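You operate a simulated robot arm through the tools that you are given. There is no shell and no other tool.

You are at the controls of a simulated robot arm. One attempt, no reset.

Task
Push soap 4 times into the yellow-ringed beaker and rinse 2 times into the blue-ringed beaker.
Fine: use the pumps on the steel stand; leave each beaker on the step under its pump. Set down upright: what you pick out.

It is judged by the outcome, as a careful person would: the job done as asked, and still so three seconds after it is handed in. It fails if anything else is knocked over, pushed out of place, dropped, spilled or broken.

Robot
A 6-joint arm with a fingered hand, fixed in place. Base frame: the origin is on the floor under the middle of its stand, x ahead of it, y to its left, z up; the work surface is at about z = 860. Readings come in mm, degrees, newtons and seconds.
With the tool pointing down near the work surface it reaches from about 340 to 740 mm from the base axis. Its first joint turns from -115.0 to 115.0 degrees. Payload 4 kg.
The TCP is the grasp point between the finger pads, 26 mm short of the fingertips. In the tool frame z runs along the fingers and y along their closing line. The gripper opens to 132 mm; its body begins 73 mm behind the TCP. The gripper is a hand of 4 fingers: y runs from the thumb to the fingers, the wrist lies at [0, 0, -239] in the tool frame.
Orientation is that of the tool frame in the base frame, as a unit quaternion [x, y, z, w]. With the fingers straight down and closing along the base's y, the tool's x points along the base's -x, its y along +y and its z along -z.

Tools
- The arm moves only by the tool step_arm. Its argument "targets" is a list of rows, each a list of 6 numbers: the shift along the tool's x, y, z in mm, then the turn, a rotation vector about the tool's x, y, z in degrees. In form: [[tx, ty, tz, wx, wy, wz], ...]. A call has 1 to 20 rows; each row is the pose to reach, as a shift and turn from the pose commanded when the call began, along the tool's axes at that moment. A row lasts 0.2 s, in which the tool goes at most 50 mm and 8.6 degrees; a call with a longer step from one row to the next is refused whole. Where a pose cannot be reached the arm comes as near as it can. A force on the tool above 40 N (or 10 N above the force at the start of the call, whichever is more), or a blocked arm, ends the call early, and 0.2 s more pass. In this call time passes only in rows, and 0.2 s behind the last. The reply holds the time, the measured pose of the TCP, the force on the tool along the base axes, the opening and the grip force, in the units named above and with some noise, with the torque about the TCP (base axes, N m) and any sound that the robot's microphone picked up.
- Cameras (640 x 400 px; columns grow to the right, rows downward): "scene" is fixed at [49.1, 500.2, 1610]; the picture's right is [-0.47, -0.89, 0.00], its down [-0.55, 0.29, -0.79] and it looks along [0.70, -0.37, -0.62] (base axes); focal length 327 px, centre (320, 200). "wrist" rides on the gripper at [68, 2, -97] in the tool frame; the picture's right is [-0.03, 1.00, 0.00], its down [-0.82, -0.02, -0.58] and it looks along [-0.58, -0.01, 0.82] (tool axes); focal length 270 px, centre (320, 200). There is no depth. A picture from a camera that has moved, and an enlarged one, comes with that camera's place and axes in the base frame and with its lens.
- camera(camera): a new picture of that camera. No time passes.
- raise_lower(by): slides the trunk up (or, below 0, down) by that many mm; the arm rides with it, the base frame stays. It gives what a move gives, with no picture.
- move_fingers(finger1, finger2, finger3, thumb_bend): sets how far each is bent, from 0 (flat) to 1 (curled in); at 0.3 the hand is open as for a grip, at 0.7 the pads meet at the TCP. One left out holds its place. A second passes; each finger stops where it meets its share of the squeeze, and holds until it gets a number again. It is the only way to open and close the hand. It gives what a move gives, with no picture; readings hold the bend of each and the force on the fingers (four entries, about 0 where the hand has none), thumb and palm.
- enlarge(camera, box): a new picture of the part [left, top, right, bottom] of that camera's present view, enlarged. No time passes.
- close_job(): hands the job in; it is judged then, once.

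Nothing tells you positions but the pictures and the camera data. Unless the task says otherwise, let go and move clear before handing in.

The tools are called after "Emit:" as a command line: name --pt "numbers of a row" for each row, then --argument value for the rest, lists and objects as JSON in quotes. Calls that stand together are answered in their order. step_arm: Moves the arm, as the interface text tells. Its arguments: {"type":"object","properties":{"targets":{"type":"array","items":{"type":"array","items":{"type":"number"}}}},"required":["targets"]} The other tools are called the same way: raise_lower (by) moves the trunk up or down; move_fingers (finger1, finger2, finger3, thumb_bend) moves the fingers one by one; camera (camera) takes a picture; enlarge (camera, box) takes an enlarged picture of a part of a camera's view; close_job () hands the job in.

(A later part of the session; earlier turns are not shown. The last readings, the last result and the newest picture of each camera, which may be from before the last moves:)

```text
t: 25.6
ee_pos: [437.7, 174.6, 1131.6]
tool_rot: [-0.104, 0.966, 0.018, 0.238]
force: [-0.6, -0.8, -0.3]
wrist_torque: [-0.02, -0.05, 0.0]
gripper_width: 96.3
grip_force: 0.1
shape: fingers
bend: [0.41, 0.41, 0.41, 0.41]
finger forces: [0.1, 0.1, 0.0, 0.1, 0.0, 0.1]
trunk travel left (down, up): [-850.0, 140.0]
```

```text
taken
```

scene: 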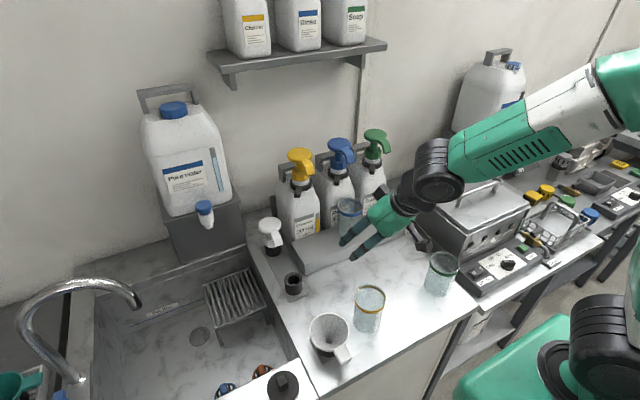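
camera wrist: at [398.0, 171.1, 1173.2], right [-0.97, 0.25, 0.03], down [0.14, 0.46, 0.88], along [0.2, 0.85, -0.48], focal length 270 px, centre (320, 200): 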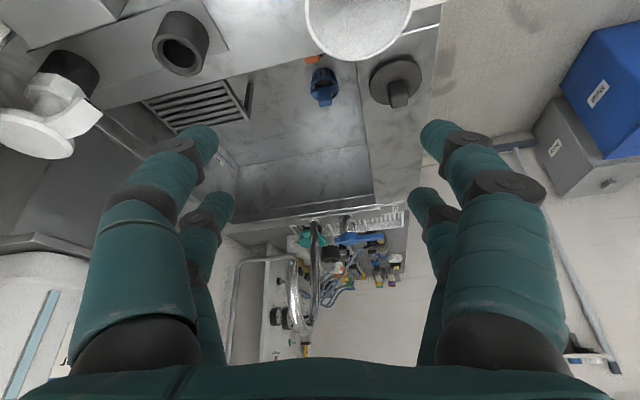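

The blue-ringed beaker is untouched. I'll complete the rotation to the −53° yaw.

Emit:
step_arm --pt "0 0 0 3.83 -0.2 7.18" --pt "0 0 0 7.67 -0.41 14.35" --pt "0 0 0 11.5 -0.61 21.53" --pt "0 0 0 15.33 -0.82 28.7" --pt "0 0 0 19.16 -1.02 35.88" --pt "0 0 0 23.0 -1.22 43.05" --pt "0 0 0 26.83 -1.43 50.23" --pt "0 0 0 30.66 -1.63 57.4"

Emit:
camera --camera "wrist"

Emit:
camera --camera "scene"

```text
t: 27.4
ee_pos: [437.0, 172.4, 1131.5]
tool_rot: [0.432, 0.864, -0.116, 0.23]
force: [-0.6, 0.8, -1.1]
wrist_torque: [0.0, 0.01, -0.02]
gripper_width: 96.3
grip_force: 0.0
shape: fingers
bend: [0.41, 0.41, 0.41, 0.41]
finger forces: [0.0, 0.0, 0.0, 0.0, 0.0, 0.1]
trunk travel left (down, up): [-850.0, 140.0]
```

```text
taken
camera wrist: at [373.2, 259.2, 1182.6], right [0.81, 0.58, 0.01], down [0.24, -0.35, 0.91], along [0.53, -0.73, -0.42], focal length 270 px, centre (320, 200)
```

wrist: 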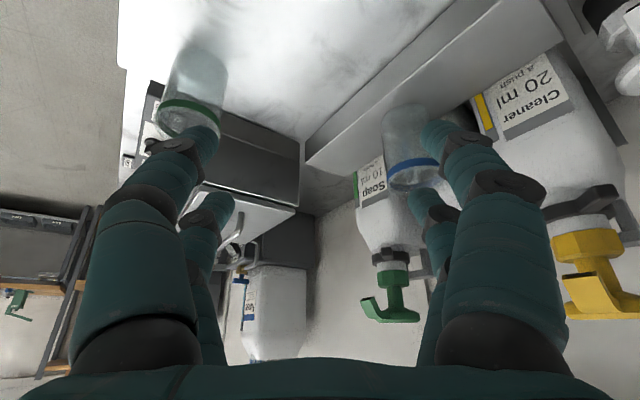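

```text
taken
```

scene: 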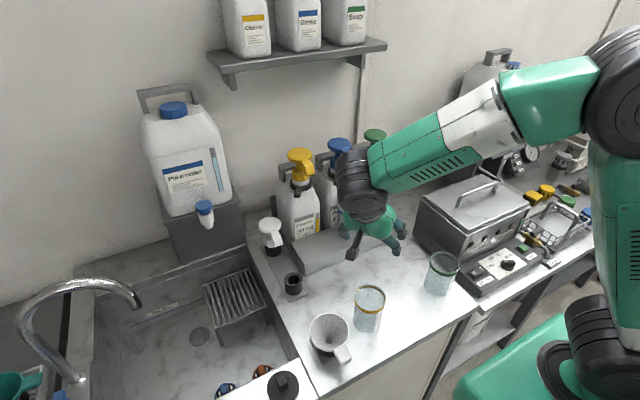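

The pose was reached without trouble. Now I'll move above the yellow-ringed beaker.

Emit:
step_arm --pt "23.4 -8.1 17.9 0 0 0" --pt "46.9 -16.3 35.7 0 0 0" --pt "70.3 -24.4 53.6 0 0 0"

Emit:
camera --camera "wrist"

Emit:
enlarge --camera "scene" --box '[290, 220, 482, 340]'

```text
t: 28.2
ee_pos: [396.0, 186.3, 1049.6]
tool_rot: [0.431, 0.865, -0.114, 0.23]
force: [0.3, 0.0, 0.4]
wrist_torque: [0.0, -0.01, -0.01]
gripper_width: 95.9
grip_force: 0.0
shape: fingers
bend: [0.41, 0.41, 0.41, 0.41]
finger forces: [0.1, 0.0, 0.0, 0.0, 0.0, 0.1]
trunk travel left (down, up): [-850.0, 140.0]
```

```text
taken
camera wrist: at [332.6, 272.2, 1101.2], right [0.81, 0.58, 0.01], down [0.24, -0.35, 0.91], along [0.53, -0.73, -0.42], focal length 270 px, centre (320, 200)
```

wrist: 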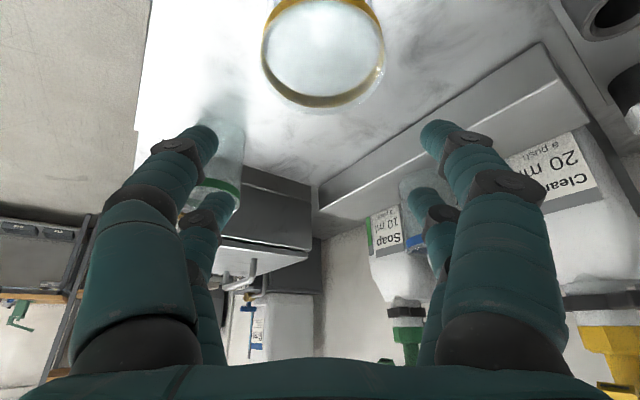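

```text
3.33 times, centred on (386, 280) of scene
camera zoom: at [49.1, 500.2, 1610.0], right [-0.47, -0.89, 0.0], down [-0.55, 0.29, -0.79], along [0.7, -0.37, -0.62], focal length 1090 px, centre (100, -67)
```

zoom: 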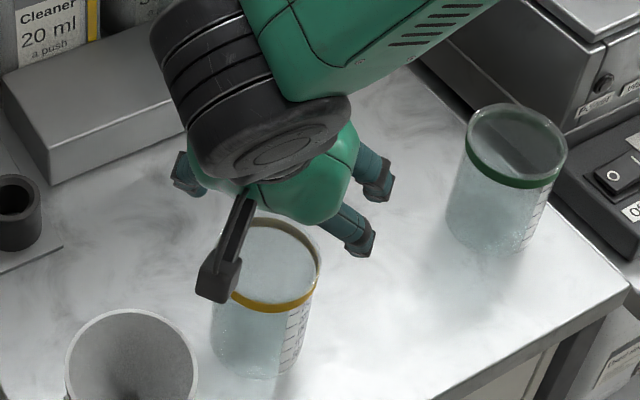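

The beaker is within about 3 mm of centre. I'll descend straight to grasp height in two stages.

Emit:
step_arm --pt "15 1 26 0 0 0" --pt "30 2.5 52 0 0 0"

Emit:
camera --camera "wrist"

Emit:
enlarge --camera "scene" --box '[290, 220, 482, 340]'

```text
t: 28.8
ee_pos: [399.0, 184.5, 990.4]
tool_rot: [0.431, 0.865, -0.114, 0.23]
force: [0.1, -0.9, -0.1]
wrist_torque: [0.0, 0.0, 0.0]
gripper_width: 96.1
grip_force: 0.0
shape: fingers
bend: [0.41, 0.41, 0.41, 0.41]
finger forces: [0.0, 0.0, 0.1, 0.0, 0.0, 0.1]
trunk travel left (down, up): [-850.0, 140.0]
```

```text
taken
camera wrist: at [334.9, 272.1, 1041.5], right [0.81, 0.58, 0.01], down [0.24, -0.35, 0.91], along [0.53, -0.73, -0.42], focal length 270 px, centre (320, 200)
```

wrist: 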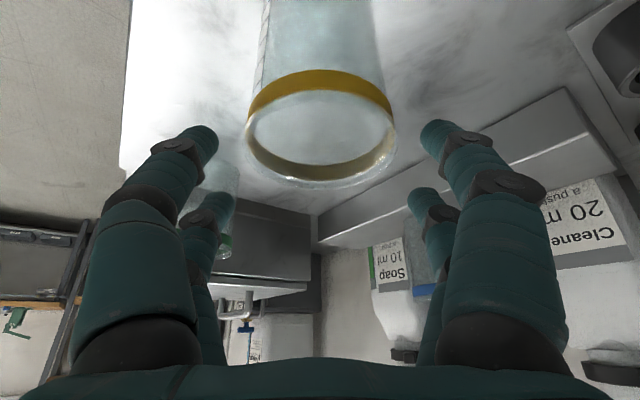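

```text
3.33 times, centred on (386, 280) of scene
camera zoom: at [49.1, 500.2, 1610.0], right [-0.47, -0.89, 0.0], down [-0.55, 0.29, -0.79], along [0.7, -0.37, -0.62], focal length 1090 px, centre (100, -67)
```

zoom: 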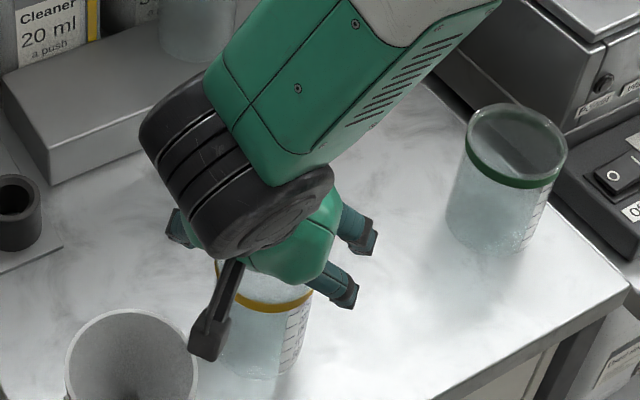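

It's centred to within about 1 mm, with room around the funnel. I'll finish the descent to z≈935.

Emit:
step_arm --pt "9 0 15.6 0 0 0" --pt "18 0 31.2 0 0 0" --pt "27.5 0 47.6 0 0 0"

Emit:
camera --camera "wrist"

Emit:
enlarge --camera "scene" --box '[290, 240, 450, 340]'

```text
t: 29.6
ee_pos: [398.0, 188.5, 935.9]
tool_rot: [0.431, 0.865, -0.115, 0.23]
force: [1.1, 0.1, 0.1]
wrist_torque: [0.0, -0.02, -0.06]
gripper_width: 95.9
grip_force: 0.0
shape: fingers
bend: [0.41, 0.41, 0.41, 0.41]
finger forces: [0.0, 0.0, 0.0, 0.0, 0.0, 0.1]
trunk travel left (down, up): [-850.0, 140.0]
```

```text
taken
camera wrist: at [334.9, 275.3, 986.0], right [0.81, 0.58, 0.01], down [0.24, -0.35, 0.91], along [0.53, -0.73, -0.42], focal length 270 px, centre (320, 200)
```

wrist: 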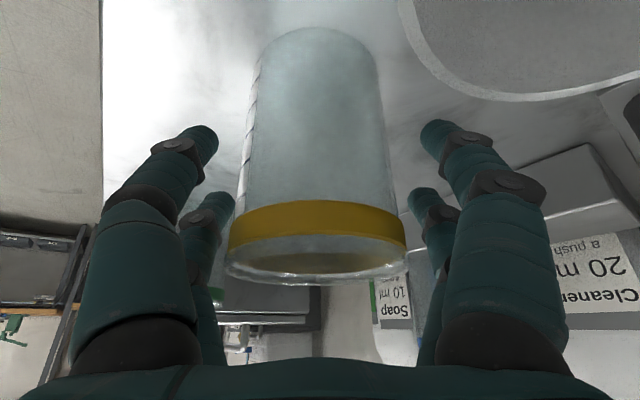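

```text
4.00 times, centred on (370, 290) of scene
camera zoom: at [49.1, 500.2, 1610.0], right [-0.47, -0.89, 0.0], down [-0.55, 0.29, -0.79], along [0.7, -0.37, -0.62], focal length 1308 px, centre (120, -160)
```

zoom: 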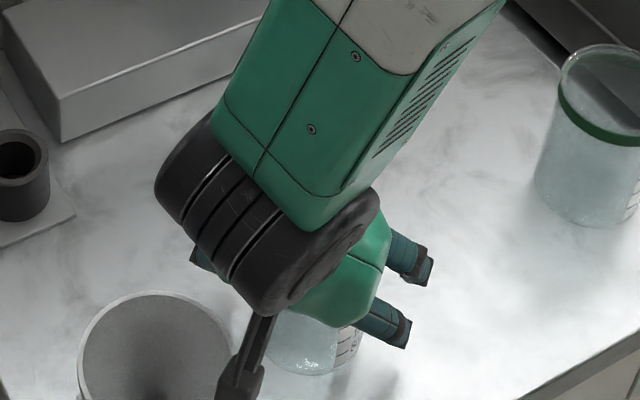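

The fingers straddle the beaker without touching the funnel. Closing now as before.

Emit:
move_fingers --finger1 0.48 --finger2 0.48 --finger3 0.48 --thumb_bend 0.48

Emit:
move_fingers --finger1 0.58 --finger2 0.58 --finger3 0.58 --thumb_bend 0.58

Emit:
camera --camera "wrist"

```text
t: 30.6
ee_pos: [399.1, 188.8, 935.2]
tool_rot: [0.431, 0.865, -0.115, 0.229]
force: [-0.3, -0.2, -0.5]
wrist_torque: [-0.01, -0.02, 0.01]
gripper_width: 73.1
grip_force: 0.0
shape: fingers
bend: [0.48, 0.48, 0.48, 0.48]
finger forces: [0.0, 0.0, 0.0, 0.1, 0.0, 0.0]
trunk travel left (down, up): [-850.0, 140.0]
```

```text
t: 31.6
ee_pos: [398.4, 189.5, 935.0]
tool_rot: [0.431, 0.865, -0.115, 0.23]
force: [0.0, -0.1, 0.4]
wrist_torque: [0.02, 0.05, 0.01]
gripper_width: 62.1
grip_force: 7.6
shape: fingers
bend: [0.51, 0.53, 0.54, 0.54]
finger forces: [4.3, 3.3, 2.4, 0.1, 5.4, 0.0]
trunk travel left (down, up): [-850.0, 140.0]
```

```text
taken
camera wrist: at [334.8, 275.1, 986.4], right [0.81, 0.58, 0.01], down [0.24, -0.35, 0.91], along [0.53, -0.73, -0.42], focal length 270 px, centre (320, 200)
```

wrist: 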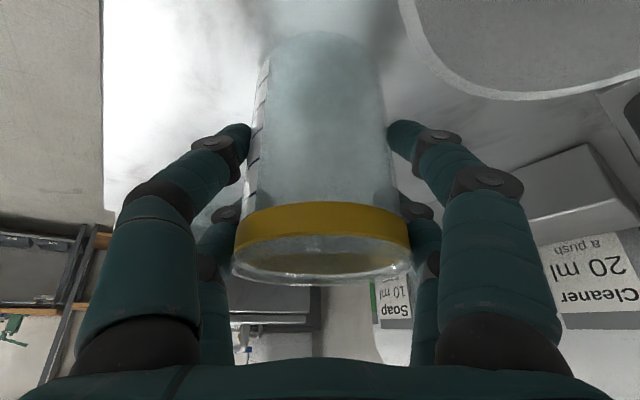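

The grip is secure. I'll lift straight up clear of everything first.

Emit:
step_arm --pt "-5 0 -8.7 0 0 0" --pt "-20 0 -34.6 0 0 0" --pt "-37 0 -64.1 0 0 0" --pt "-55 0 -95.3 0 0 0"

Emit:
camera --camera "wrist"

Emit:
camera --camera "scene"

```text
t: 32.6
ee_pos: [400.2, 186.0, 1047.4]
tool_rot: [0.431, 0.865, -0.115, 0.23]
force: [-0.6, 0.1, -0.2]
wrist_torque: [0.02, 0.02, 0.03]
gripper_width: 62.0
grip_force: 7.2
shape: fingers
bend: [0.51, 0.53, 0.54, 0.54]
finger forces: [4.2, 3.2, 2.3, 0.0, 5.3, 0.0]
trunk travel left (down, up): [-850.0, 140.0]
```

```text
taken
camera wrist: at [335.8, 271.9, 1097.7], right [0.81, 0.58, 0.01], down [0.24, -0.35, 0.91], along [0.53, -0.73, -0.42], focal length 270 px, centre (320, 200)
```

wrist: 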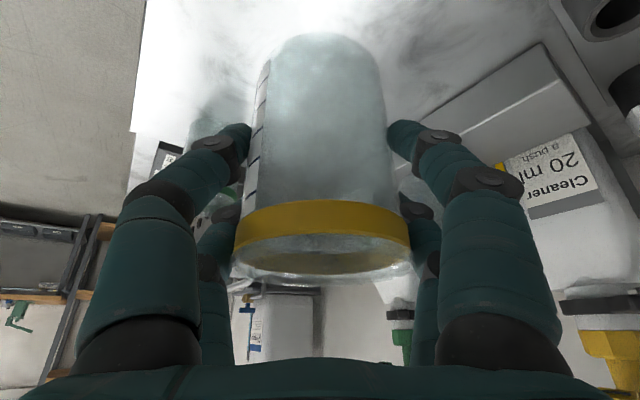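

```text
taken
```

scene: 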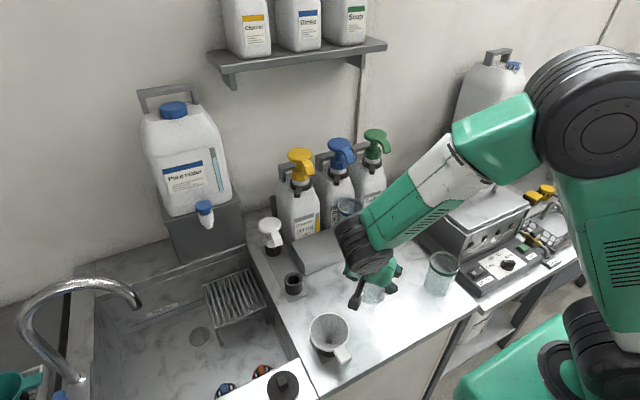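

The beaker is lifted cleanly. I'll carry it across in front of the stand to y≈-40, well clear of the green-ringed beaker and the step, then yaw straight.

Emit:
step_arm --pt "-37.2 -9.1 16.5 0 0 0" --pt "-74.4 -18.2 33 0 0 0" --pt "-111.5 -27.2 49.6 0 0 0" --pt "-148.7 -36.3 66 0 0 0" --pt "-185.9 -45.4 82.5 0 0 0" --pt "-223.3 -54.6 98.9 0 0 0"

Emit:
step_arm --pt "0 0 0 -3.8 0 -6.57" --pt "0 0 0 -7.6 0 -13.14" --pt "0 0 0 -11.4 0 -19.71" --pt "0 0 0 -15.2 0 -26.29" --pt "0 0 0 -19.0 0 -32.86" --pt "0 0 0 -22.8 0 -39.43" --pt "0 0 0 -26.57 0 -46.0"

Emit:
camera --camera "wrist"

Emit:
camera --camera "scene"

```text
t: 34.0
ee_pos: [501.3, -38.1, 1069.4]
tool_rot: [0.43, 0.865, -0.115, 0.23]
force: [0.3, -0.9, -0.2]
wrist_torque: [-0.02, 0.0, -0.01]
gripper_width: 61.8
grip_force: 7.3
shape: fingers
bend: [0.51, 0.53, 0.54, 0.54]
finger forces: [4.1, 3.2, 2.2, 0.1, 5.2, 0.0]
trunk travel left (down, up): [-850.0, 140.0]
```

```text
t: 35.6
ee_pos: [498.7, -38.6, 1067.5]
tool_rot: [0.06, 0.967, -0.014, 0.249]
force: [-0.2, -0.5, -0.6]
wrist_torque: [-0.02, -0.02, 0.0]
gripper_width: 62.0
grip_force: 7.8
shape: fingers
bend: [0.51, 0.53, 0.54, 0.54]
finger forces: [4.2, 3.2, 2.2, 0.1, 5.2, 0.1]
out of reach, approached as far as the arm can: row 7
trunk travel left (down, up): [-850.0, 140.0]
```

```text
taken
camera wrist: at [392.1, -24.1, 1121.1], right [0.15, 0.99, 0.01], down [0.43, -0.08, 0.9], along [0.89, -0.13, -0.44], focal length 270 px, centre (320, 200)
```

wrist: 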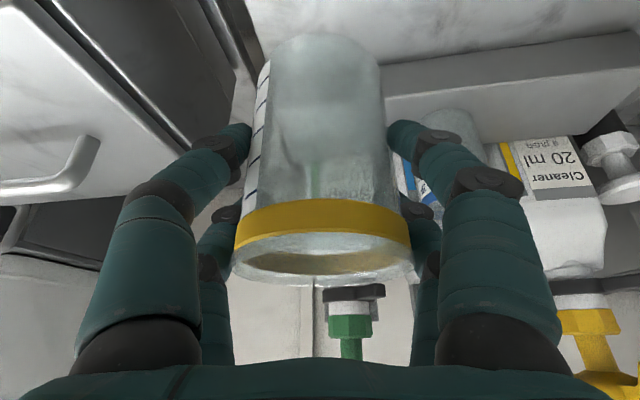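

```text
taken
```

scene: 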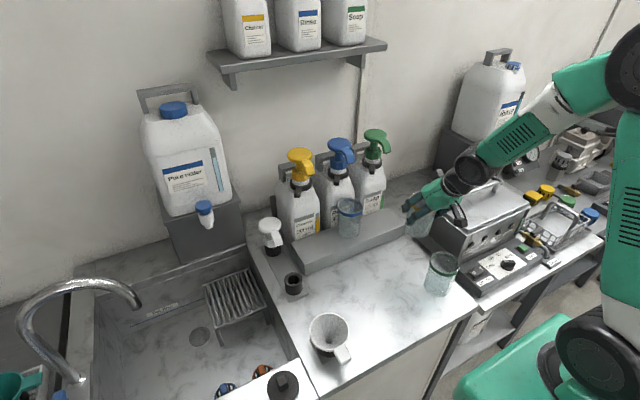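

The yaw stopped about 7° short of straight, which is fine for placing. I'll correct the 1° lean so the beaker is upright and move it over the step's front edge at y≈-41.

Emit:
step_arm --pt "-20.3 3.4 32.6 0 -0.5 0" --pt "-40.7 6.8 65.1 0 -1 0" --pt "-61 10.2 97.7 0 -1.3 0"

Emit:
camera --camera "wrist"

Emit:
enlarge --camera "scene" --box '[310, 130, 502, 250]'

```text
t: 36.4
ee_pos: [601.4, -37.9, 1008.2]
tool_rot: [0.061, 0.964, -0.015, 0.258]
force: [-0.5, -0.4, -0.3]
wrist_torque: [0.02, 0.04, -0.01]
gripper_width: 61.9
grip_force: 7.2
shape: fingers
bend: [0.51, 0.53, 0.54, 0.54]
finger forces: [4.1, 3.2, 2.1, 0.0, 5.2, 0.1]
trunk travel left (down, up): [-850.0, 140.0]
```

```text
taken
camera wrist: at [494.1, -23.9, 1059.1], right [0.15, 0.99, 0.01], down [0.41, -0.07, 0.91], along [0.9, -0.13, -0.42], focal length 270 px, centre (320, 200)
```

wrist: 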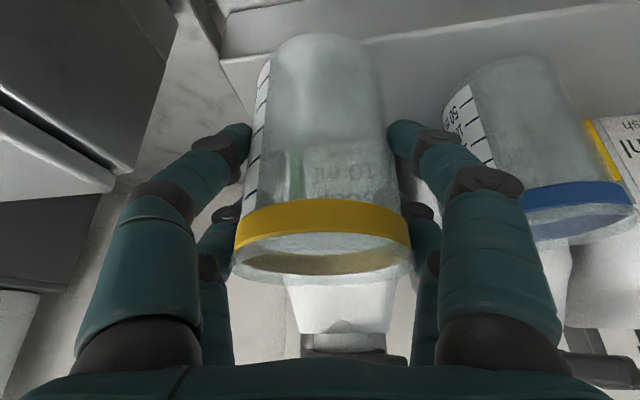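

```text
3.33 times, centred on (406, 190) of scene
camera zoom: at [49.1, 500.2, 1610.0], right [-0.47, -0.89, 0.0], down [-0.55, 0.29, -0.79], along [0.7, -0.37, -0.62], focal length 1090 px, centre (33, 233)
```

zoom: 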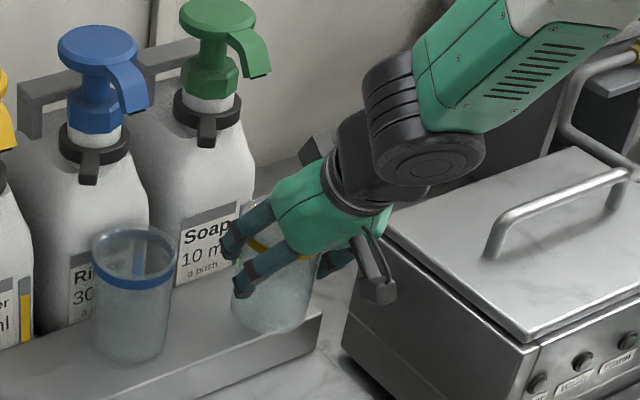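

The beaker is over the step's front edge, with the blue-ringed beaker well clear. I'll advance to x≈650.

Emit:
step_arm --pt "-9.3 0.8 8.3 0 0 0" --pt "-18.6 1.6 16.5 0 0 0" --pt "-27.8 2.3 24.8 0 0 0" --pt "-37.1 3.1 33 0 0 0"

Emit:
camera --camera "wrist"

Emit:
enlarge --camera "scene" --box '[310, 130, 470, 230]'

```text
t: 37.4
ee_pos: [649.1, -41.5, 1001.4]
tool_rot: [0.059, 0.964, -0.015, 0.258]
force: [0.7, 0.2, -0.5]
wrist_torque: [0.05, 0.0, -0.07]
gripper_width: 61.9
grip_force: 7.0
shape: fingers
bend: [0.51, 0.53, 0.54, 0.54]
finger forces: [4.1, 3.2, 2.3, 0.0, 5.1, 0.0]
out of reach, approached as far as the arm can: row 1
trunk travel left (down, up): [-850.0, 140.0]
```

```text
taken
camera wrist: at [541.4, -27.2, 1052.4], right [0.15, 0.99, 0.01], down [0.41, -0.07, 0.91], along [0.9, -0.13, -0.42], focal length 270 px, centre (320, 200)
```

wrist: 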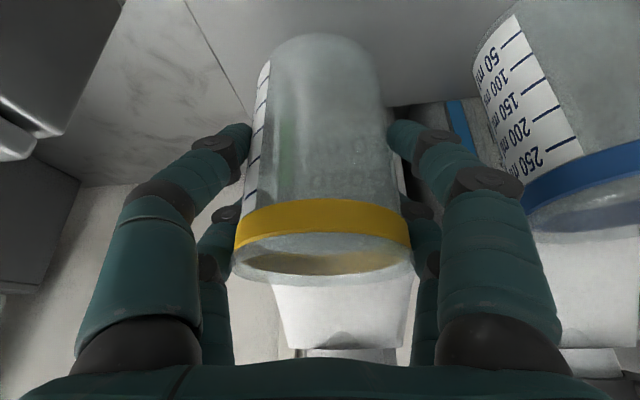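

```text
4.00 times, centred on (390, 180) of scene
camera zoom: at [49.1, 500.2, 1610.0], right [-0.47, -0.89, 0.0], down [-0.55, 0.29, -0.79], along [0.7, -0.37, -0.62], focal length 1308 px, centre (40, 280)
```

zoom: 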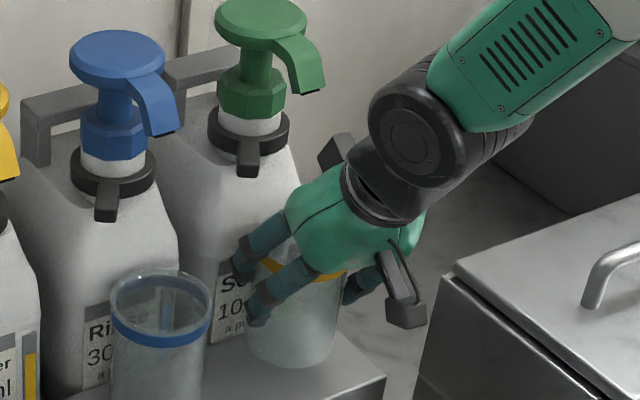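

There's no contact yet and the rim sits under the soap spout. I'll lower gently to touchdown.

Emit:
step_arm --pt "3 0 5.2 0 0 0" --pt "6 0 10.4 0 0 0"

Emit:
step_arm --pt "0.75 0 1.3 0 0 0" --pt "1.5 0 2.6 0 0 0"

```text
t: 38.0
ee_pos: [648.6, -43.3, 991.8]
tool_rot: [0.06, 0.964, -0.015, 0.259]
force: [-0.3, 0.1, 0.0]
wrist_torque: [-0.03, -0.01, -0.04]
gripper_width: 61.8
grip_force: 8.1
shape: fingers
bend: [0.51, 0.53, 0.54, 0.54]
finger forces: [4.0, 3.2, 2.2, 0.0, 5.1, 0.0]
trunk travel left (down, up): [-850.0, 140.0]
```

```text
t: 38.6
ee_pos: [648.4, -41.6, 987.4]
tool_rot: [0.06, 0.964, -0.015, 0.259]
force: [-0.2, 0.6, -0.6]
wrist_torque: [0.0, 0.0, -0.02]
gripper_width: 62.0
grip_force: 7.6
shape: fingers
bend: [0.51, 0.53, 0.54, 0.54]
finger forces: [4.1, 3.2, 2.2, 0.0, 5.1, 0.0]
trunk travel left (down, up): [-850.0, 140.0]
```

Emit:
step_arm --pt "0.5 0 0.87 0 0 0" --pt "1.0 0 1.73 0 0 0"

```text
t: 39.2
ee_pos: [648.5, -43.4, 984.8]
tool_rot: [0.06, 0.964, -0.015, 0.259]
force: [0.4, 0.1, 0.5]
wrist_torque: [0.02, 0.01, 0.01]
gripper_width: 61.9
grip_force: 7.8
shape: fingers
bend: [0.51, 0.53, 0.54, 0.54]
finger forces: [4.3, 3.5, 2.3, 0.1, 5.3, 0.1]
trunk travel left (down, up): [-850.0, 140.0]
```

No clear contact yet. I'll keep going in 1 mm increments.

Emit:
step_arm --pt "0.5 0 0.87 0 0 0"

Emit:
camera --camera "wrist"

```text
t: 39.6
ee_pos: [648.7, -44.6, 985.1]
tool_rot: [0.06, 0.964, -0.015, 0.259]
force: [0.1, 0.1, 2.9]
wrist_torque: [-0.02, 0.0, 0.0]
gripper_width: 61.8
grip_force: 8.1
shape: fingers
bend: [0.51, 0.53, 0.54, 0.54]
finger forces: [4.4, 3.5, 2.5, 0.1, 5.4, 0.0]
trunk travel left (down, up): [-850.0, 140.0]
```

```text
taken
camera wrist: at [542.0, -29.6, 1035.7], right [0.15, 0.99, 0.02], down [0.41, -0.07, 0.91], along [0.9, -0.13, -0.42], focal length 270 px, centre (320, 200)
```

wrist: 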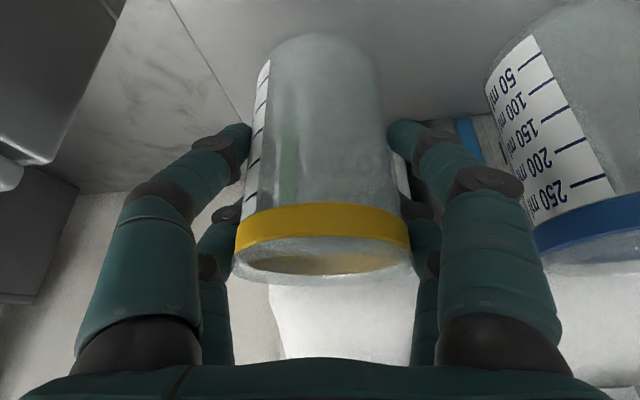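

Touchdown at about 3 N. One more millimetre, then release gradually.

Emit:
step_arm --pt "0.5 0 0.87 0 0 0"

Emit:
move_fingers --finger1 0.46 --finger2 0.46 --finger3 0.46 --thumb_bend 0.46

Emit:
move_fingers --finger1 0.42 --finger2 0.42 --finger3 0.42 --thumb_bend 0.42

Emit:
camera --camera "wrist"

Emit:
enlarge --camera "scene" --box '[310, 130, 470, 230]'

```text
t: 40.0
ee_pos: [649.2, -43.5, 984.1]
tool_rot: [0.06, 0.964, -0.016, 0.26]
force: [2.9, -0.3, 6.0]
wrist_torque: [-0.06, 0.0, -0.03]
gripper_width: 61.7
grip_force: 8.9
shape: fingers
bend: [0.51, 0.53, 0.54, 0.54]
finger forces: [4.5, 4.1, 2.9, 0.1, 6.0, 0.1]
trunk travel left (down, up): [-850.0, 140.0]
```

```text
t: 41.0
ee_pos: [648.6, -44.7, 982.8]
tool_rot: [0.061, 0.964, -0.016, 0.258]
force: [0.0, 0.2, 0.4]
wrist_torque: [0.02, 0.0, -0.01]
gripper_width: 79.0
grip_force: 0.0
shape: fingers
bend: [0.46, 0.46, 0.46, 0.46]
finger forces: [0.1, 0.0, 0.1, 0.0, 0.0, 0.0]
trunk travel left (down, up): [-850.0, 140.0]
```

```text
t: 42.0
ee_pos: [648.8, -43.1, 983.4]
tool_rot: [0.06, 0.964, -0.016, 0.259]
force: [0.5, -1.1, 0.5]
wrist_torque: [0.03, 0.01, 0.04]
gripper_width: 92.8
grip_force: 0.0
shape: fingers
bend: [0.42, 0.42, 0.42, 0.42]
finger forces: [0.0, 0.1, 0.0, 0.0, 0.0, 0.0]
trunk travel left (down, up): [-850.0, 140.0]
```

```text
taken
camera wrist: at [541.4, -29.4, 1034.0], right [0.15, 0.99, 0.01], down [0.41, -0.07, 0.91], along [0.9, -0.13, -0.42], focal length 270 px, centre (320, 200)
```

wrist: 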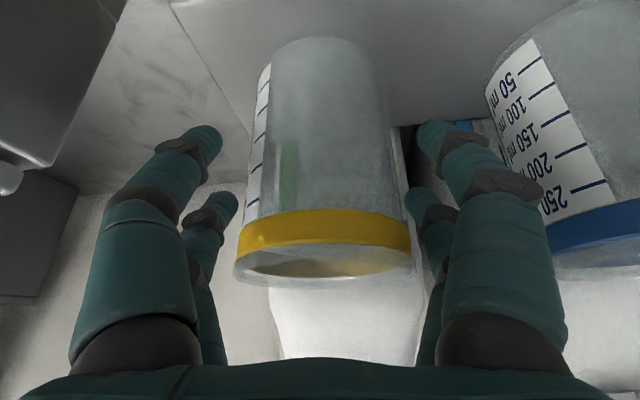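

```text
4.00 times, centred on (390, 180) of scene
camera zoom: at [49.1, 500.2, 1610.0], right [-0.47, -0.89, 0.0], down [-0.55, 0.29, -0.79], along [0.7, -0.37, -0.62], focal length 1308 px, centre (40, 280)
```

zoom: 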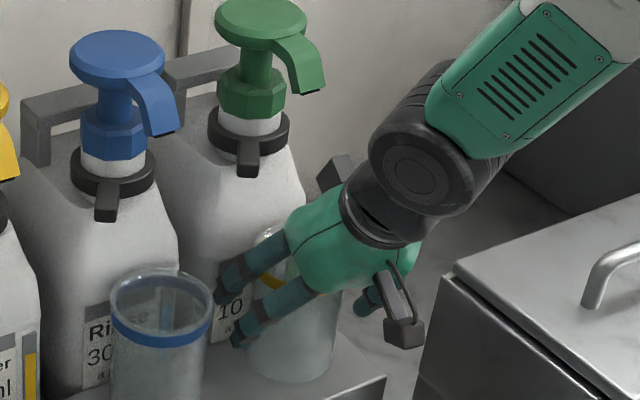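

The yellow-ringed beaker stands free under the soap spout. I'll retreat back and up, then drift toward the middle.

Emit:
step_arm --pt "15.2 -0.2 -34.2 0 0 0" --pt "30.4 -0.4 -68.4 0 0 0" --pt "41.3 -0.4 -113.8 0 0 0" --pt "50.4 19.5 -151.3 0 0 0" --pt "52.7 43 -191.8 0 0 0"

Emit:
camera --camera "wrist"

Emit:
camera --camera "scene"

```text
t: 43.2
ee_pos: [509.2, 15.8, 1123.9]
tool_rot: [0.06, 0.964, -0.015, 0.258]
force: [0.1, 0.4, -0.8]
wrist_torque: [-0.02, -0.01, 0.03]
gripper_width: 92.3
grip_force: 0.1
shape: fingers
bend: [0.42, 0.42, 0.42, 0.42]
finger forces: [0.1, 0.1, 0.1, 0.0, 0.1, 0.0]
trunk travel left (down, up): [-850.0, 140.0]
```

```text
taken
camera wrist: at [402.2, 30.6, 1174.7], right [0.15, 0.99, 0.01], down [0.41, -0.07, 0.91], along [0.9, -0.13, -0.42], focal length 270 px, centre (320, 200)
```

wrist: 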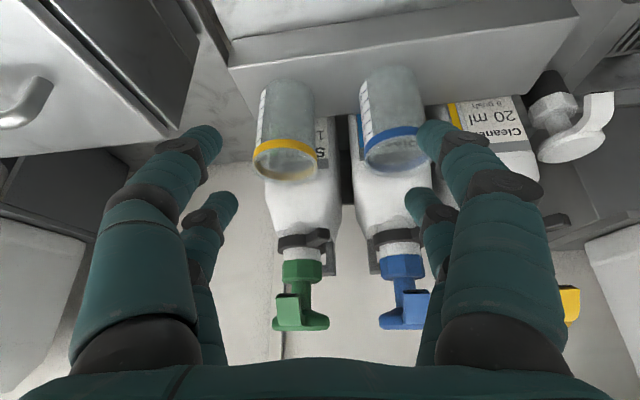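

```text
taken
```

scene: 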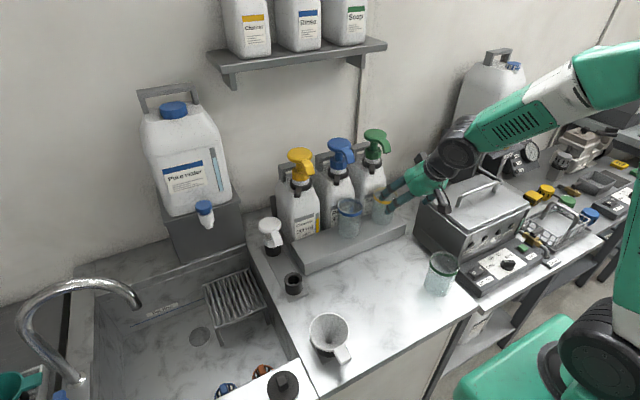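

Both beakers are on the step. I'll zoom in to confirm the spouts are over the rims.

Emit:
enlarge --camera "wrist" --box '[230, 60, 454, 200]'

Emit:
enlarge --camera "wrist" --box '[230, 220, 454, 360]'

Emit:
enlarge --camera "scene" --box '[310, 120, 438, 250]'

```text
2.86 times, centred on (342, 130) of wrist
camera zoom: at [402.2, 30.6, 1174.7], right [0.15, 0.99, 0.01], down [0.41, -0.07, 0.91], along [0.9, -0.13, -0.42], focal length 772 px, centre (257, 400)
```

zoom: 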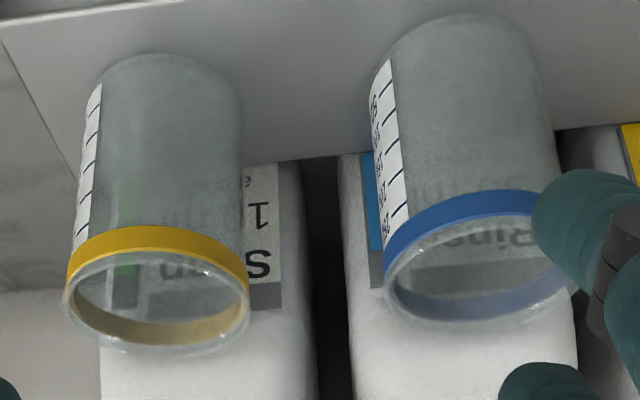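

```text
2.86 times, centred on (342, 290) of wrist
camera zoom: at [402.2, 30.6, 1174.7], right [0.15, 0.99, 0.01], down [0.41, -0.07, 0.91], along [0.9, -0.13, -0.42], focal length 772 px, centre (257, -57)
```

zoom: 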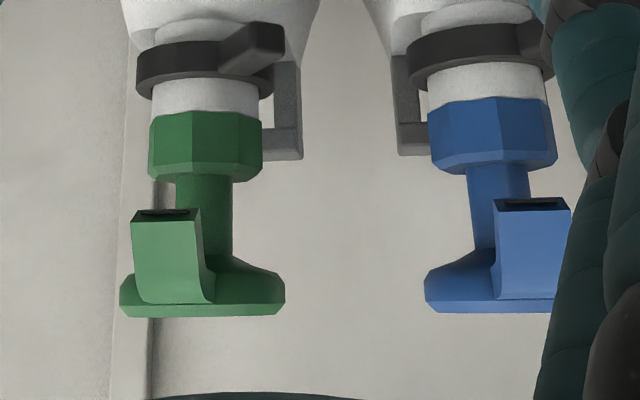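

```text
3.08 times, centred on (374, 185) of scene
camera zoom: at [49.1, 500.2, 1610.0], right [-0.47, -0.89, 0.0], down [-0.55, 0.29, -0.79], along [0.7, -0.37, -0.62], focal length 1006 px, centre (154, 246)
```

zoom: 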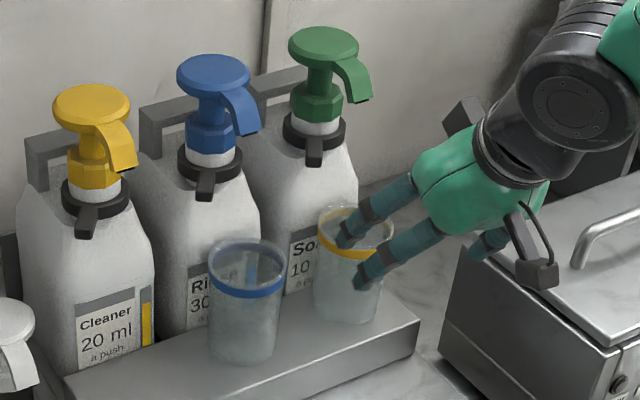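

Both spouts are over their rims: soap spout (667, −39) against rim centre (654, −45), rinse spout (668, 80) against (655, 80). Now I'll form a pinched fingertip group to press the pump discs, and yaw a little further from the joint limit.

Emit:
move_fingers --finger1 0.72 --finger2 0.72 --finger3 0.72 --thumb_bend 0.72

Emit:
step_arm --pt "0 0 0 3.25 0 5.65" --pt "0 0 0 6.5 0 11.3"

Emit:
camera --camera "wrist"

Emit:
enlarge --camera "scene" --box '[340, 120, 500, 220]'

```text
t: 44.2
ee_pos: [511.0, 16.0, 1124.2]
tool_rot: [0.06, 0.964, -0.016, 0.258]
force: [-0.5, -0.6, 0.9]
wrist_torque: [0.05, -0.01, 0.0]
gripper_width: 0.1
grip_force: 0.0
shape: fingers
bend: [0.71, 0.71, 0.71, 0.71]
finger forces: [0.0, 0.0, 0.0, 0.0, 0.0, 0.1]
trunk travel left (down, up): [-850.0, 140.0]
```

```text
t: 44.8
ee_pos: [511.3, 16.0, 1122.8]
tool_rot: [0.169, 0.951, -0.044, 0.255]
force: [-1.7, 0.5, -0.1]
wrist_torque: [-0.01, -0.01, 0.02]
gripper_width: 0.2
grip_force: 0.0
shape: fingers
bend: [0.71, 0.71, 0.71, 0.71]
finger forces: [0.1, 0.0, 0.0, 0.0, 0.0, 0.0]
trunk travel left (down, up): [-850.0, 140.0]
```

```text
taken
camera wrist: at [410.5, 54.3, 1173.9], right [0.37, 0.93, 0.01], down [0.39, -0.17, 0.91], along [0.85, -0.33, -0.42], focal length 270 px, centre (320, 200)
```

wrist: 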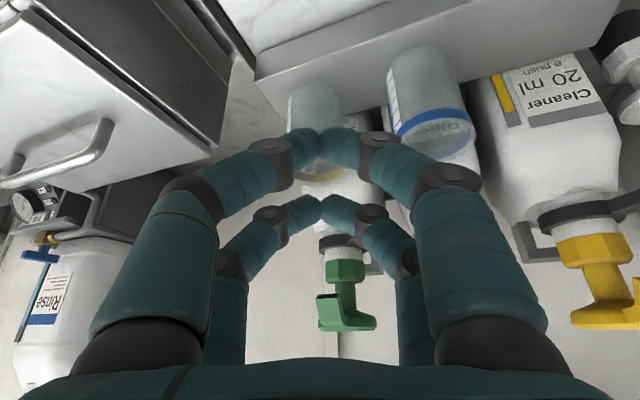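

```text
4.00 times, centred on (420, 170) of scene
camera zoom: at [49.1, 500.2, 1610.0], right [-0.47, -0.89, 0.0], down [-0.55, 0.29, -0.79], along [0.7, -0.37, -0.62], focal length 1308 px, centre (-80, 320)
```

zoom: 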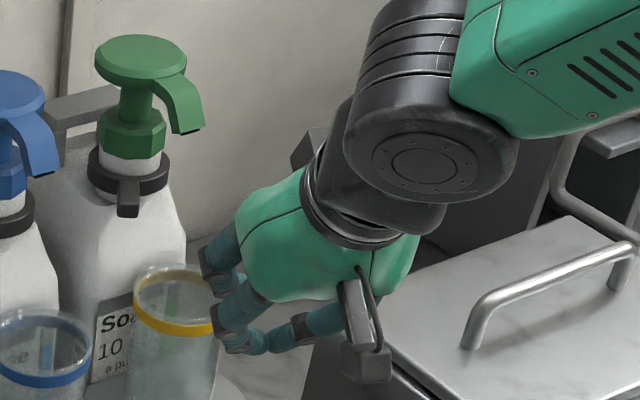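

The fingertips meet in two pairs, and the lower pair will press the disc. I'll rise well above the pump heads, then go over the soap disc with about 45 mm clearance.

Emit:
step_arm --pt "-24.5 0 -42.4 0 0 0" --pt "-49 0 -84.9 0 0 0" --pt "-72.5 0 -125.6 0 0 0"

Emit:
step_arm --pt "-39.1 4.7 22.6 0 0 0" --pt "-78.1 9.4 45.2 0 0 0" --pt "-117.2 14.1 67.6 0 0 0" --pt "-156.3 18.8 90.2 0 0 0"

Emit:
camera --camera "wrist"

Emit:
camera --camera "scene"

```text
t: 45.6
ee_pos: [510.0, 17.0, 1272.2]
tool_rot: [0.169, 0.951, -0.043, 0.255]
force: [0.7, 0.6, -0.1]
wrist_torque: [0.01, -0.01, -0.02]
gripper_width: 0.0
grip_force: 0.0
shape: fingers
bend: [0.71, 0.71, 0.71, 0.71]
finger forces: [0.0, 0.1, 0.0, 0.0, 0.1, 0.0]
trunk travel left (down, up): [-850.0, 140.0]
```

```text
t: 46.6
ee_pos: [688.4, -28.6, 1267.8]
tool_rot: [0.169, 0.951, -0.044, 0.254]
force: [1.2, 0.1, 0.6]
wrist_torque: [0.02, 0.03, -0.03]
gripper_width: 0.1
grip_force: 0.0
shape: fingers
bend: [0.71, 0.71, 0.71, 0.71]
finger forces: [0.0, 0.1, 0.1, 0.0, 0.0, 0.0]
trunk travel left (down, up): [-850.0, 140.0]
```

```text
taken
camera wrist: at [588.6, 9.0, 1319.1], right [0.36, 0.93, 0.01], down [0.39, -0.17, 0.91], along [0.85, -0.33, -0.42], focal length 270 px, centre (320, 200)
```

wrist: 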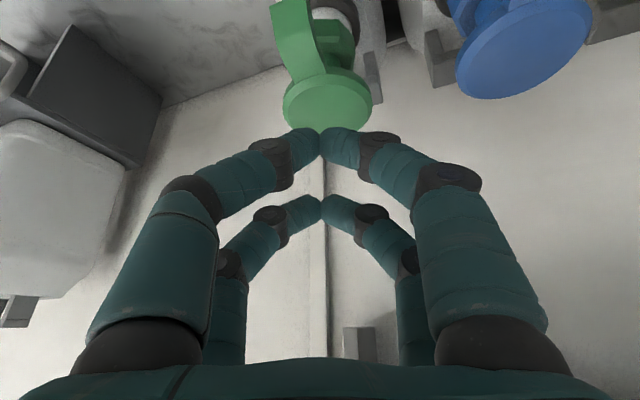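

```text
taken
```

scene: 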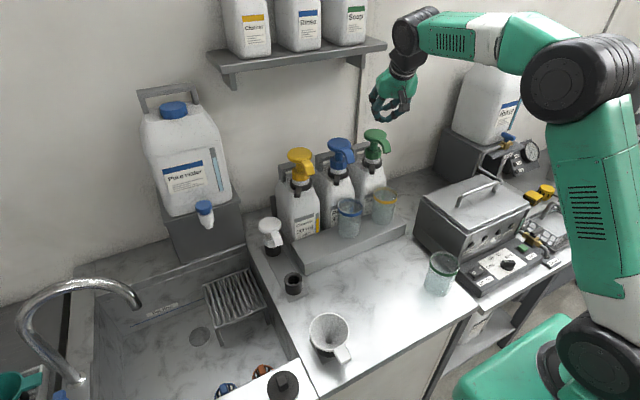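

The disc sits just below and ahead of the fingertips. I'll move forward until the tips are over its centre and re-check.

Emit:
step_arm --pt "-14.8 2.3 16 0 0 0" --pt "-29.5 4.5 32.1 0 0 0"

Emit:
camera --camera "wrist"

Emit:
enlarge --camera "scene" --box '[310, 60, 438, 160]'

```text
t: 47.2
ee_pos: [728.2, -38.0, 1254.3]
tool_rot: [0.17, 0.951, -0.044, 0.255]
force: [0.3, -1.5, 0.4]
wrist_torque: [0.01, -0.02, -0.02]
gripper_width: 0.3
grip_force: 0.1
shape: fingers
bend: [0.71, 0.71, 0.71, 0.71]
finger forces: [0.0, 0.0, 0.0, 0.0, 0.0, 0.0]
trunk travel left (down, up): [-850.0, 140.0]
```

```text
taken
camera wrist: at [627.7, 0.3, 1306.0], right [0.36, 0.93, 0.02], down [0.38, -0.17, 0.91], along [0.85, -0.33, -0.42], focal length 270 px, centre (320, 200)
```

wrist: 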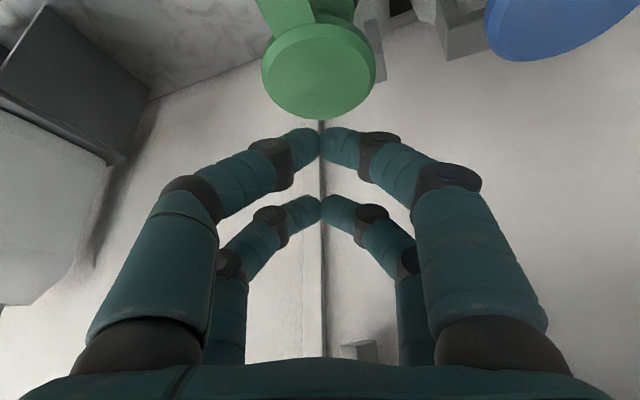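

```text
4.00 times, centred on (374, 110) of scene
camera zoom: at [49.1, 500.2, 1610.0], right [-0.47, -0.89, 0.0], down [-0.55, 0.29, -0.79], along [0.7, -0.37, -0.62], focal length 1308 px, centre (104, 560)
```

zoom: 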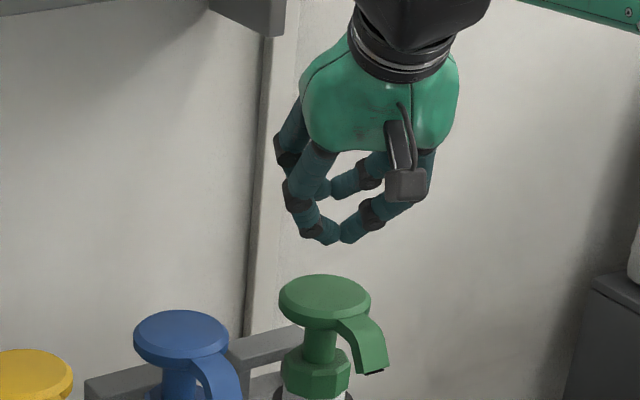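

Tips are centred over the soap disc, about 40 mm above it. I'll descend to just above the disc.

Emit:
step_arm --pt "7.2 0 15.5 0 0 0" --pt "14.3 0 31 0 0 0"

Emit:
enlarge --camera "scene" --box '[310, 80, 438, 180]'

Emit:
camera --camera "wrist"

```text
t: 47.8
ee_pos: [734.0, -38.4, 1219.9]
tool_rot: [0.17, 0.951, -0.045, 0.255]
force: [0.1, -0.1, 1.1]
wrist_torque: [-0.02, -0.02, 0.01]
gripper_width: 0.0
grip_force: 0.1
shape: fingers
bend: [0.71, 0.71, 0.71, 0.71]
finger forces: [0.1, 0.1, 0.0, 0.0, 0.0, 0.0]
trunk travel left (down, up): [-850.0, 140.0]
```

```text
4.00 times, centred on (374, 130) of scene
camera zoom: at [49.1, 500.2, 1610.0], right [-0.47, -0.89, 0.0], down [-0.55, 0.29, -0.79], along [0.7, -0.37, -0.62], focal length 1308 px, centre (104, 480)
```

zoom: 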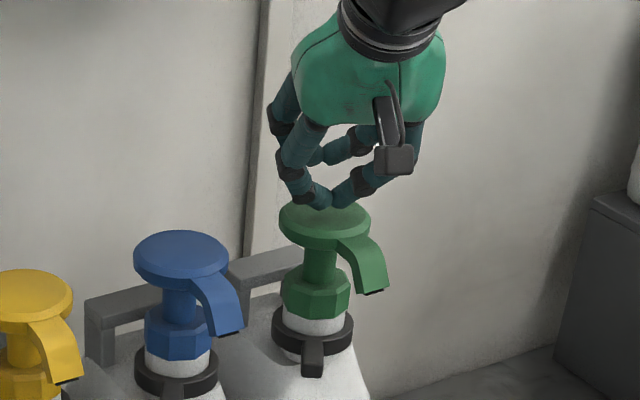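

```text
taken
camera wrist: at [631.5, -0.3, 1270.3], right [0.37, 0.93, 0.01], down [0.38, -0.17, 0.91], along [0.85, -0.33, -0.42], focal length 270 px, centre (320, 200)
```

wrist: 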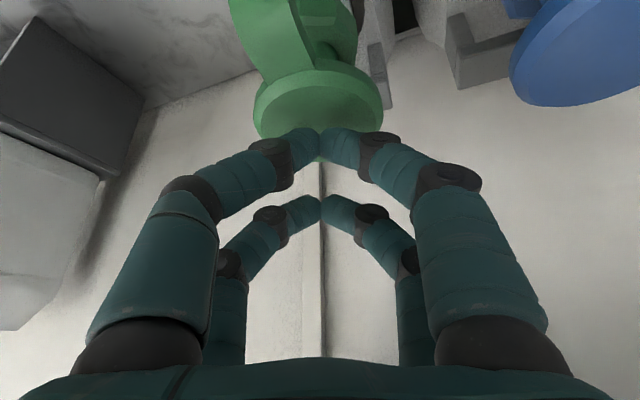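

The tips are nearly on the disc, perhaps 5 mm past centre. I'll shift back a bit and creep down while watching the force.

Emit:
step_arm --pt "4.8 -1.4 0.7 0 0 0" --pt "5.8 -1.4 2.4 0 0 0"

Emit:
step_arm --pt "1 0 1.7 0 0 0" --pt "2 0 3.5 0 0 0"

```text
t: 48.4
ee_pos: [728.0, -39.0, 1214.0]
tool_rot: [0.17, 0.951, -0.045, 0.255]
force: [-0.2, -0.4, 0.0]
wrist_torque: [0.03, 0.04, -0.03]
gripper_width: 0.0
grip_force: 0.0
shape: fingers
bend: [0.71, 0.71, 0.71, 0.71]
finger forces: [0.0, 0.1, 0.0, 0.0, 0.1, 0.1]
trunk travel left (down, up): [-850.0, 140.0]
```

```text
t: 49.0
ee_pos: [727.6, -39.7, 1212.5]
tool_rot: [0.169, 0.951, -0.044, 0.257]
force: [-0.8, -0.8, 6.0]
wrist_torque: [-0.01, 0.11, 0.0]
gripper_width: 0.3
grip_force: 3.6
shape: fingers
bend: [0.71, 0.71, 0.71, 0.72]
finger forces: [0.1, 0.0, 0.0, 0.1, 6.3, 0.0]
trunk travel left (down, up): [-850.0, 140.0]
```

Contact is made at TCP z≈1212.5 with 6 N, carried by the thumb tip. I'll start the stroke slowly to learn the pump's force and travel.

Emit:
step_arm --pt "1 0 1.7 0 0 0" --pt "2 0 3.5 0 0 0"

Emit:
enlarge --camera "scene" --box '[310, 80, 438, 180]'

Emit:
camera --camera "wrist"

```text
t: 49.6
ee_pos: [727.7, -38.8, 1208.3]
tool_rot: [0.17, 0.951, -0.044, 0.255]
force: [-1.0, 0.1, 6.9]
wrist_torque: [0.01, 0.08, 0.0]
gripper_width: 0.0
grip_force: 5.0
shape: fingers
bend: [0.71, 0.71, 0.71, 0.72]
finger forces: [4.3, 0.0, 0.1, 0.1, 6.2, 0.0]
trunk travel left (down, up): [-850.0, 140.0]
```

```text
4.00 times, centred on (374, 130) of scene
camera zoom: at [49.1, 500.2, 1610.0], right [-0.47, -0.89, 0.0], down [-0.55, 0.29, -0.79], along [0.7, -0.37, -0.62], focal length 1308 px, centre (104, 480)
```

zoom: 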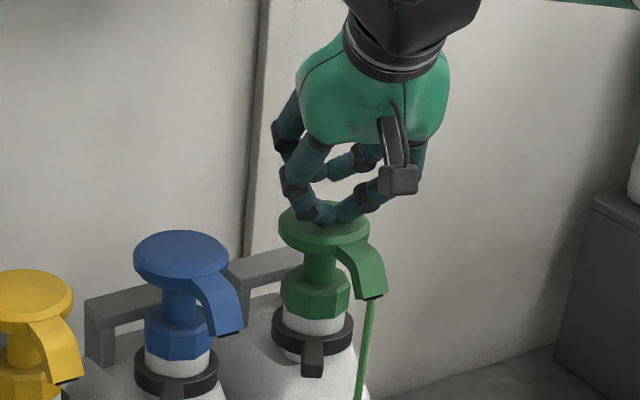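

```text
taken
camera wrist: at [626.5, -1.6, 1259.4], right [0.36, 0.93, 0.02], down [0.38, -0.17, 0.91], along [0.85, -0.33, -0.42], focal length 270 px, centre (320, 200)
```

wrist: 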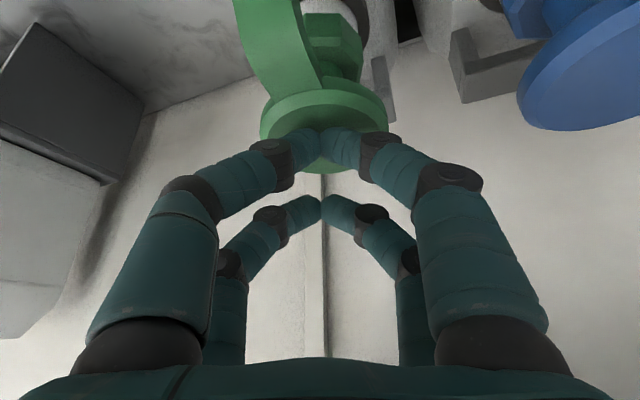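

Soap is already flowing. I'll check that the stream is landing inside the yellow-ringed beaker.

Emit:
enlarge --camera "scene" --box '[330, 120, 442, 232]'

```text
3.57 times, centred on (386, 176) of scene
camera zoom: at [49.1, 500.2, 1610.0], right [-0.47, -0.89, 0.0], down [-0.55, 0.29, -0.79], along [0.7, -0.37, -0.62], focal length 1168 px, centre (84, 286)
```

zoom: 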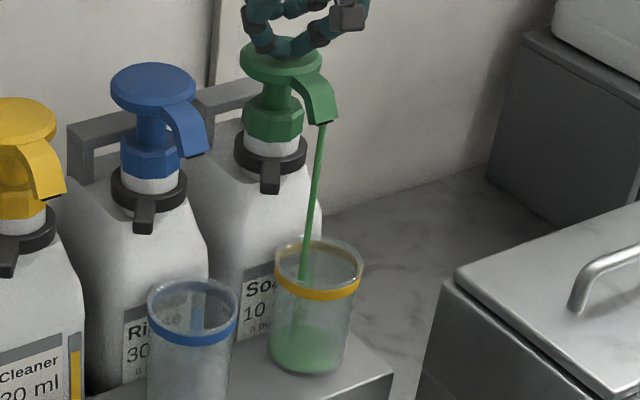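

The stream lands well inside the yellow-ringed beaker. I'll continue this first stroke to the bottom.

Emit:
step_arm --pt "1.5 0 2.6 0 0 0" --pt "3 0 5.2 0 0 0" --pt "4.5 0 7.8 0 0 0"

Emit:
enlarge --camera "scene" --box '[330, 100, 442, 212]'

```text
t: 50.4
ee_pos: [728.1, -40.0, 1200.2]
tool_rot: [0.169, 0.951, -0.044, 0.256]
force: [0.4, -0.7, 9.1]
wrist_torque: [0.02, 0.08, -0.03]
gripper_width: 0.0
grip_force: 6.8
shape: fingers
bend: [0.72, 0.71, 0.71, 0.72]
finger forces: [5.9, 0.0, 0.0, 0.1, 6.8, 0.0]
trunk travel left (down, up): [-850.0, 140.0]
```

```text
3.57 times, centred on (386, 156) of scene
camera zoom: at [49.1, 500.2, 1610.0], right [-0.47, -0.89, 0.0], down [-0.55, 0.29, -0.79], along [0.7, -0.37, -0.62], focal length 1168 px, centre (84, 357)
```

zoom: 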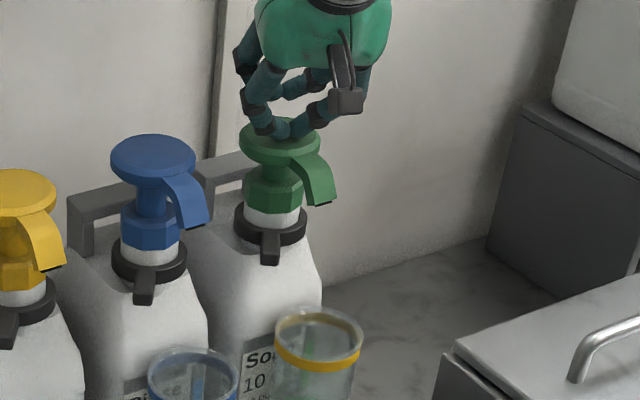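

The stream has paused and the force is only 9 N at about 12 mm of travel. I'll continue to the bottom of the stroke so this push is complete.

Emit:
step_arm --pt "1.5 0 2.6 0 0 0" --pt "3 0 5.2 0 0 0"

Emit:
enlarge --camera "scene" --box '[330, 120, 442, 232]'

```text
t: 51.0
ee_pos: [727.2, -38.1, 1194.2]
tool_rot: [0.17, 0.95, -0.045, 0.256]
force: [1.0, -2.2, 9.3]
wrist_torque: [-0.11, 0.06, -0.01]
gripper_width: 0.0
grip_force: 6.8
shape: fingers
bend: [0.72, 0.71, 0.71, 0.72]
finger forces: [5.0, 0.1, 0.0, 0.1, 9.2, 0.1]
trunk travel left (down, up): [-850.0, 140.0]
```

```text
3.57 times, centred on (386, 176) of scene
camera zoom: at [49.1, 500.2, 1610.0], right [-0.47, -0.89, 0.0], down [-0.55, 0.29, -0.79], along [0.7, -0.37, -0.62], focal length 1168 px, centre (84, 286)
```

zoom: 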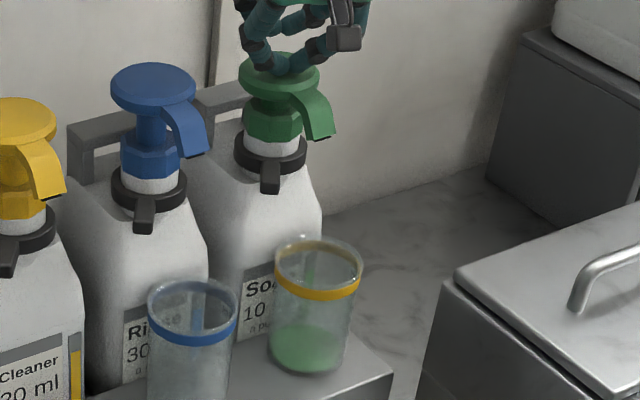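

A green layer is now in the beaker. I'll press a few more millimetres to find the hard stop.

Emit:
step_arm --pt "1 0 1.7 0 0 0" --pt "2 0 3.5 0 0 0"

```text
t: 51.6
ee_pos: [727.0, -38.3, 1189.7]
tool_rot: [0.17, 0.951, -0.044, 0.256]
force: [1.4, -2.4, 12.8]
wrist_torque: [-0.09, 0.03, 0.01]
gripper_width: 0.0
grip_force: 7.4
shape: fingers
bend: [0.72, 0.71, 0.71, 0.72]
finger forces: [6.0, 0.0, 0.0, 0.1, 9.7, 0.0]
trunk travel left (down, up): [-850.0, 140.0]
```

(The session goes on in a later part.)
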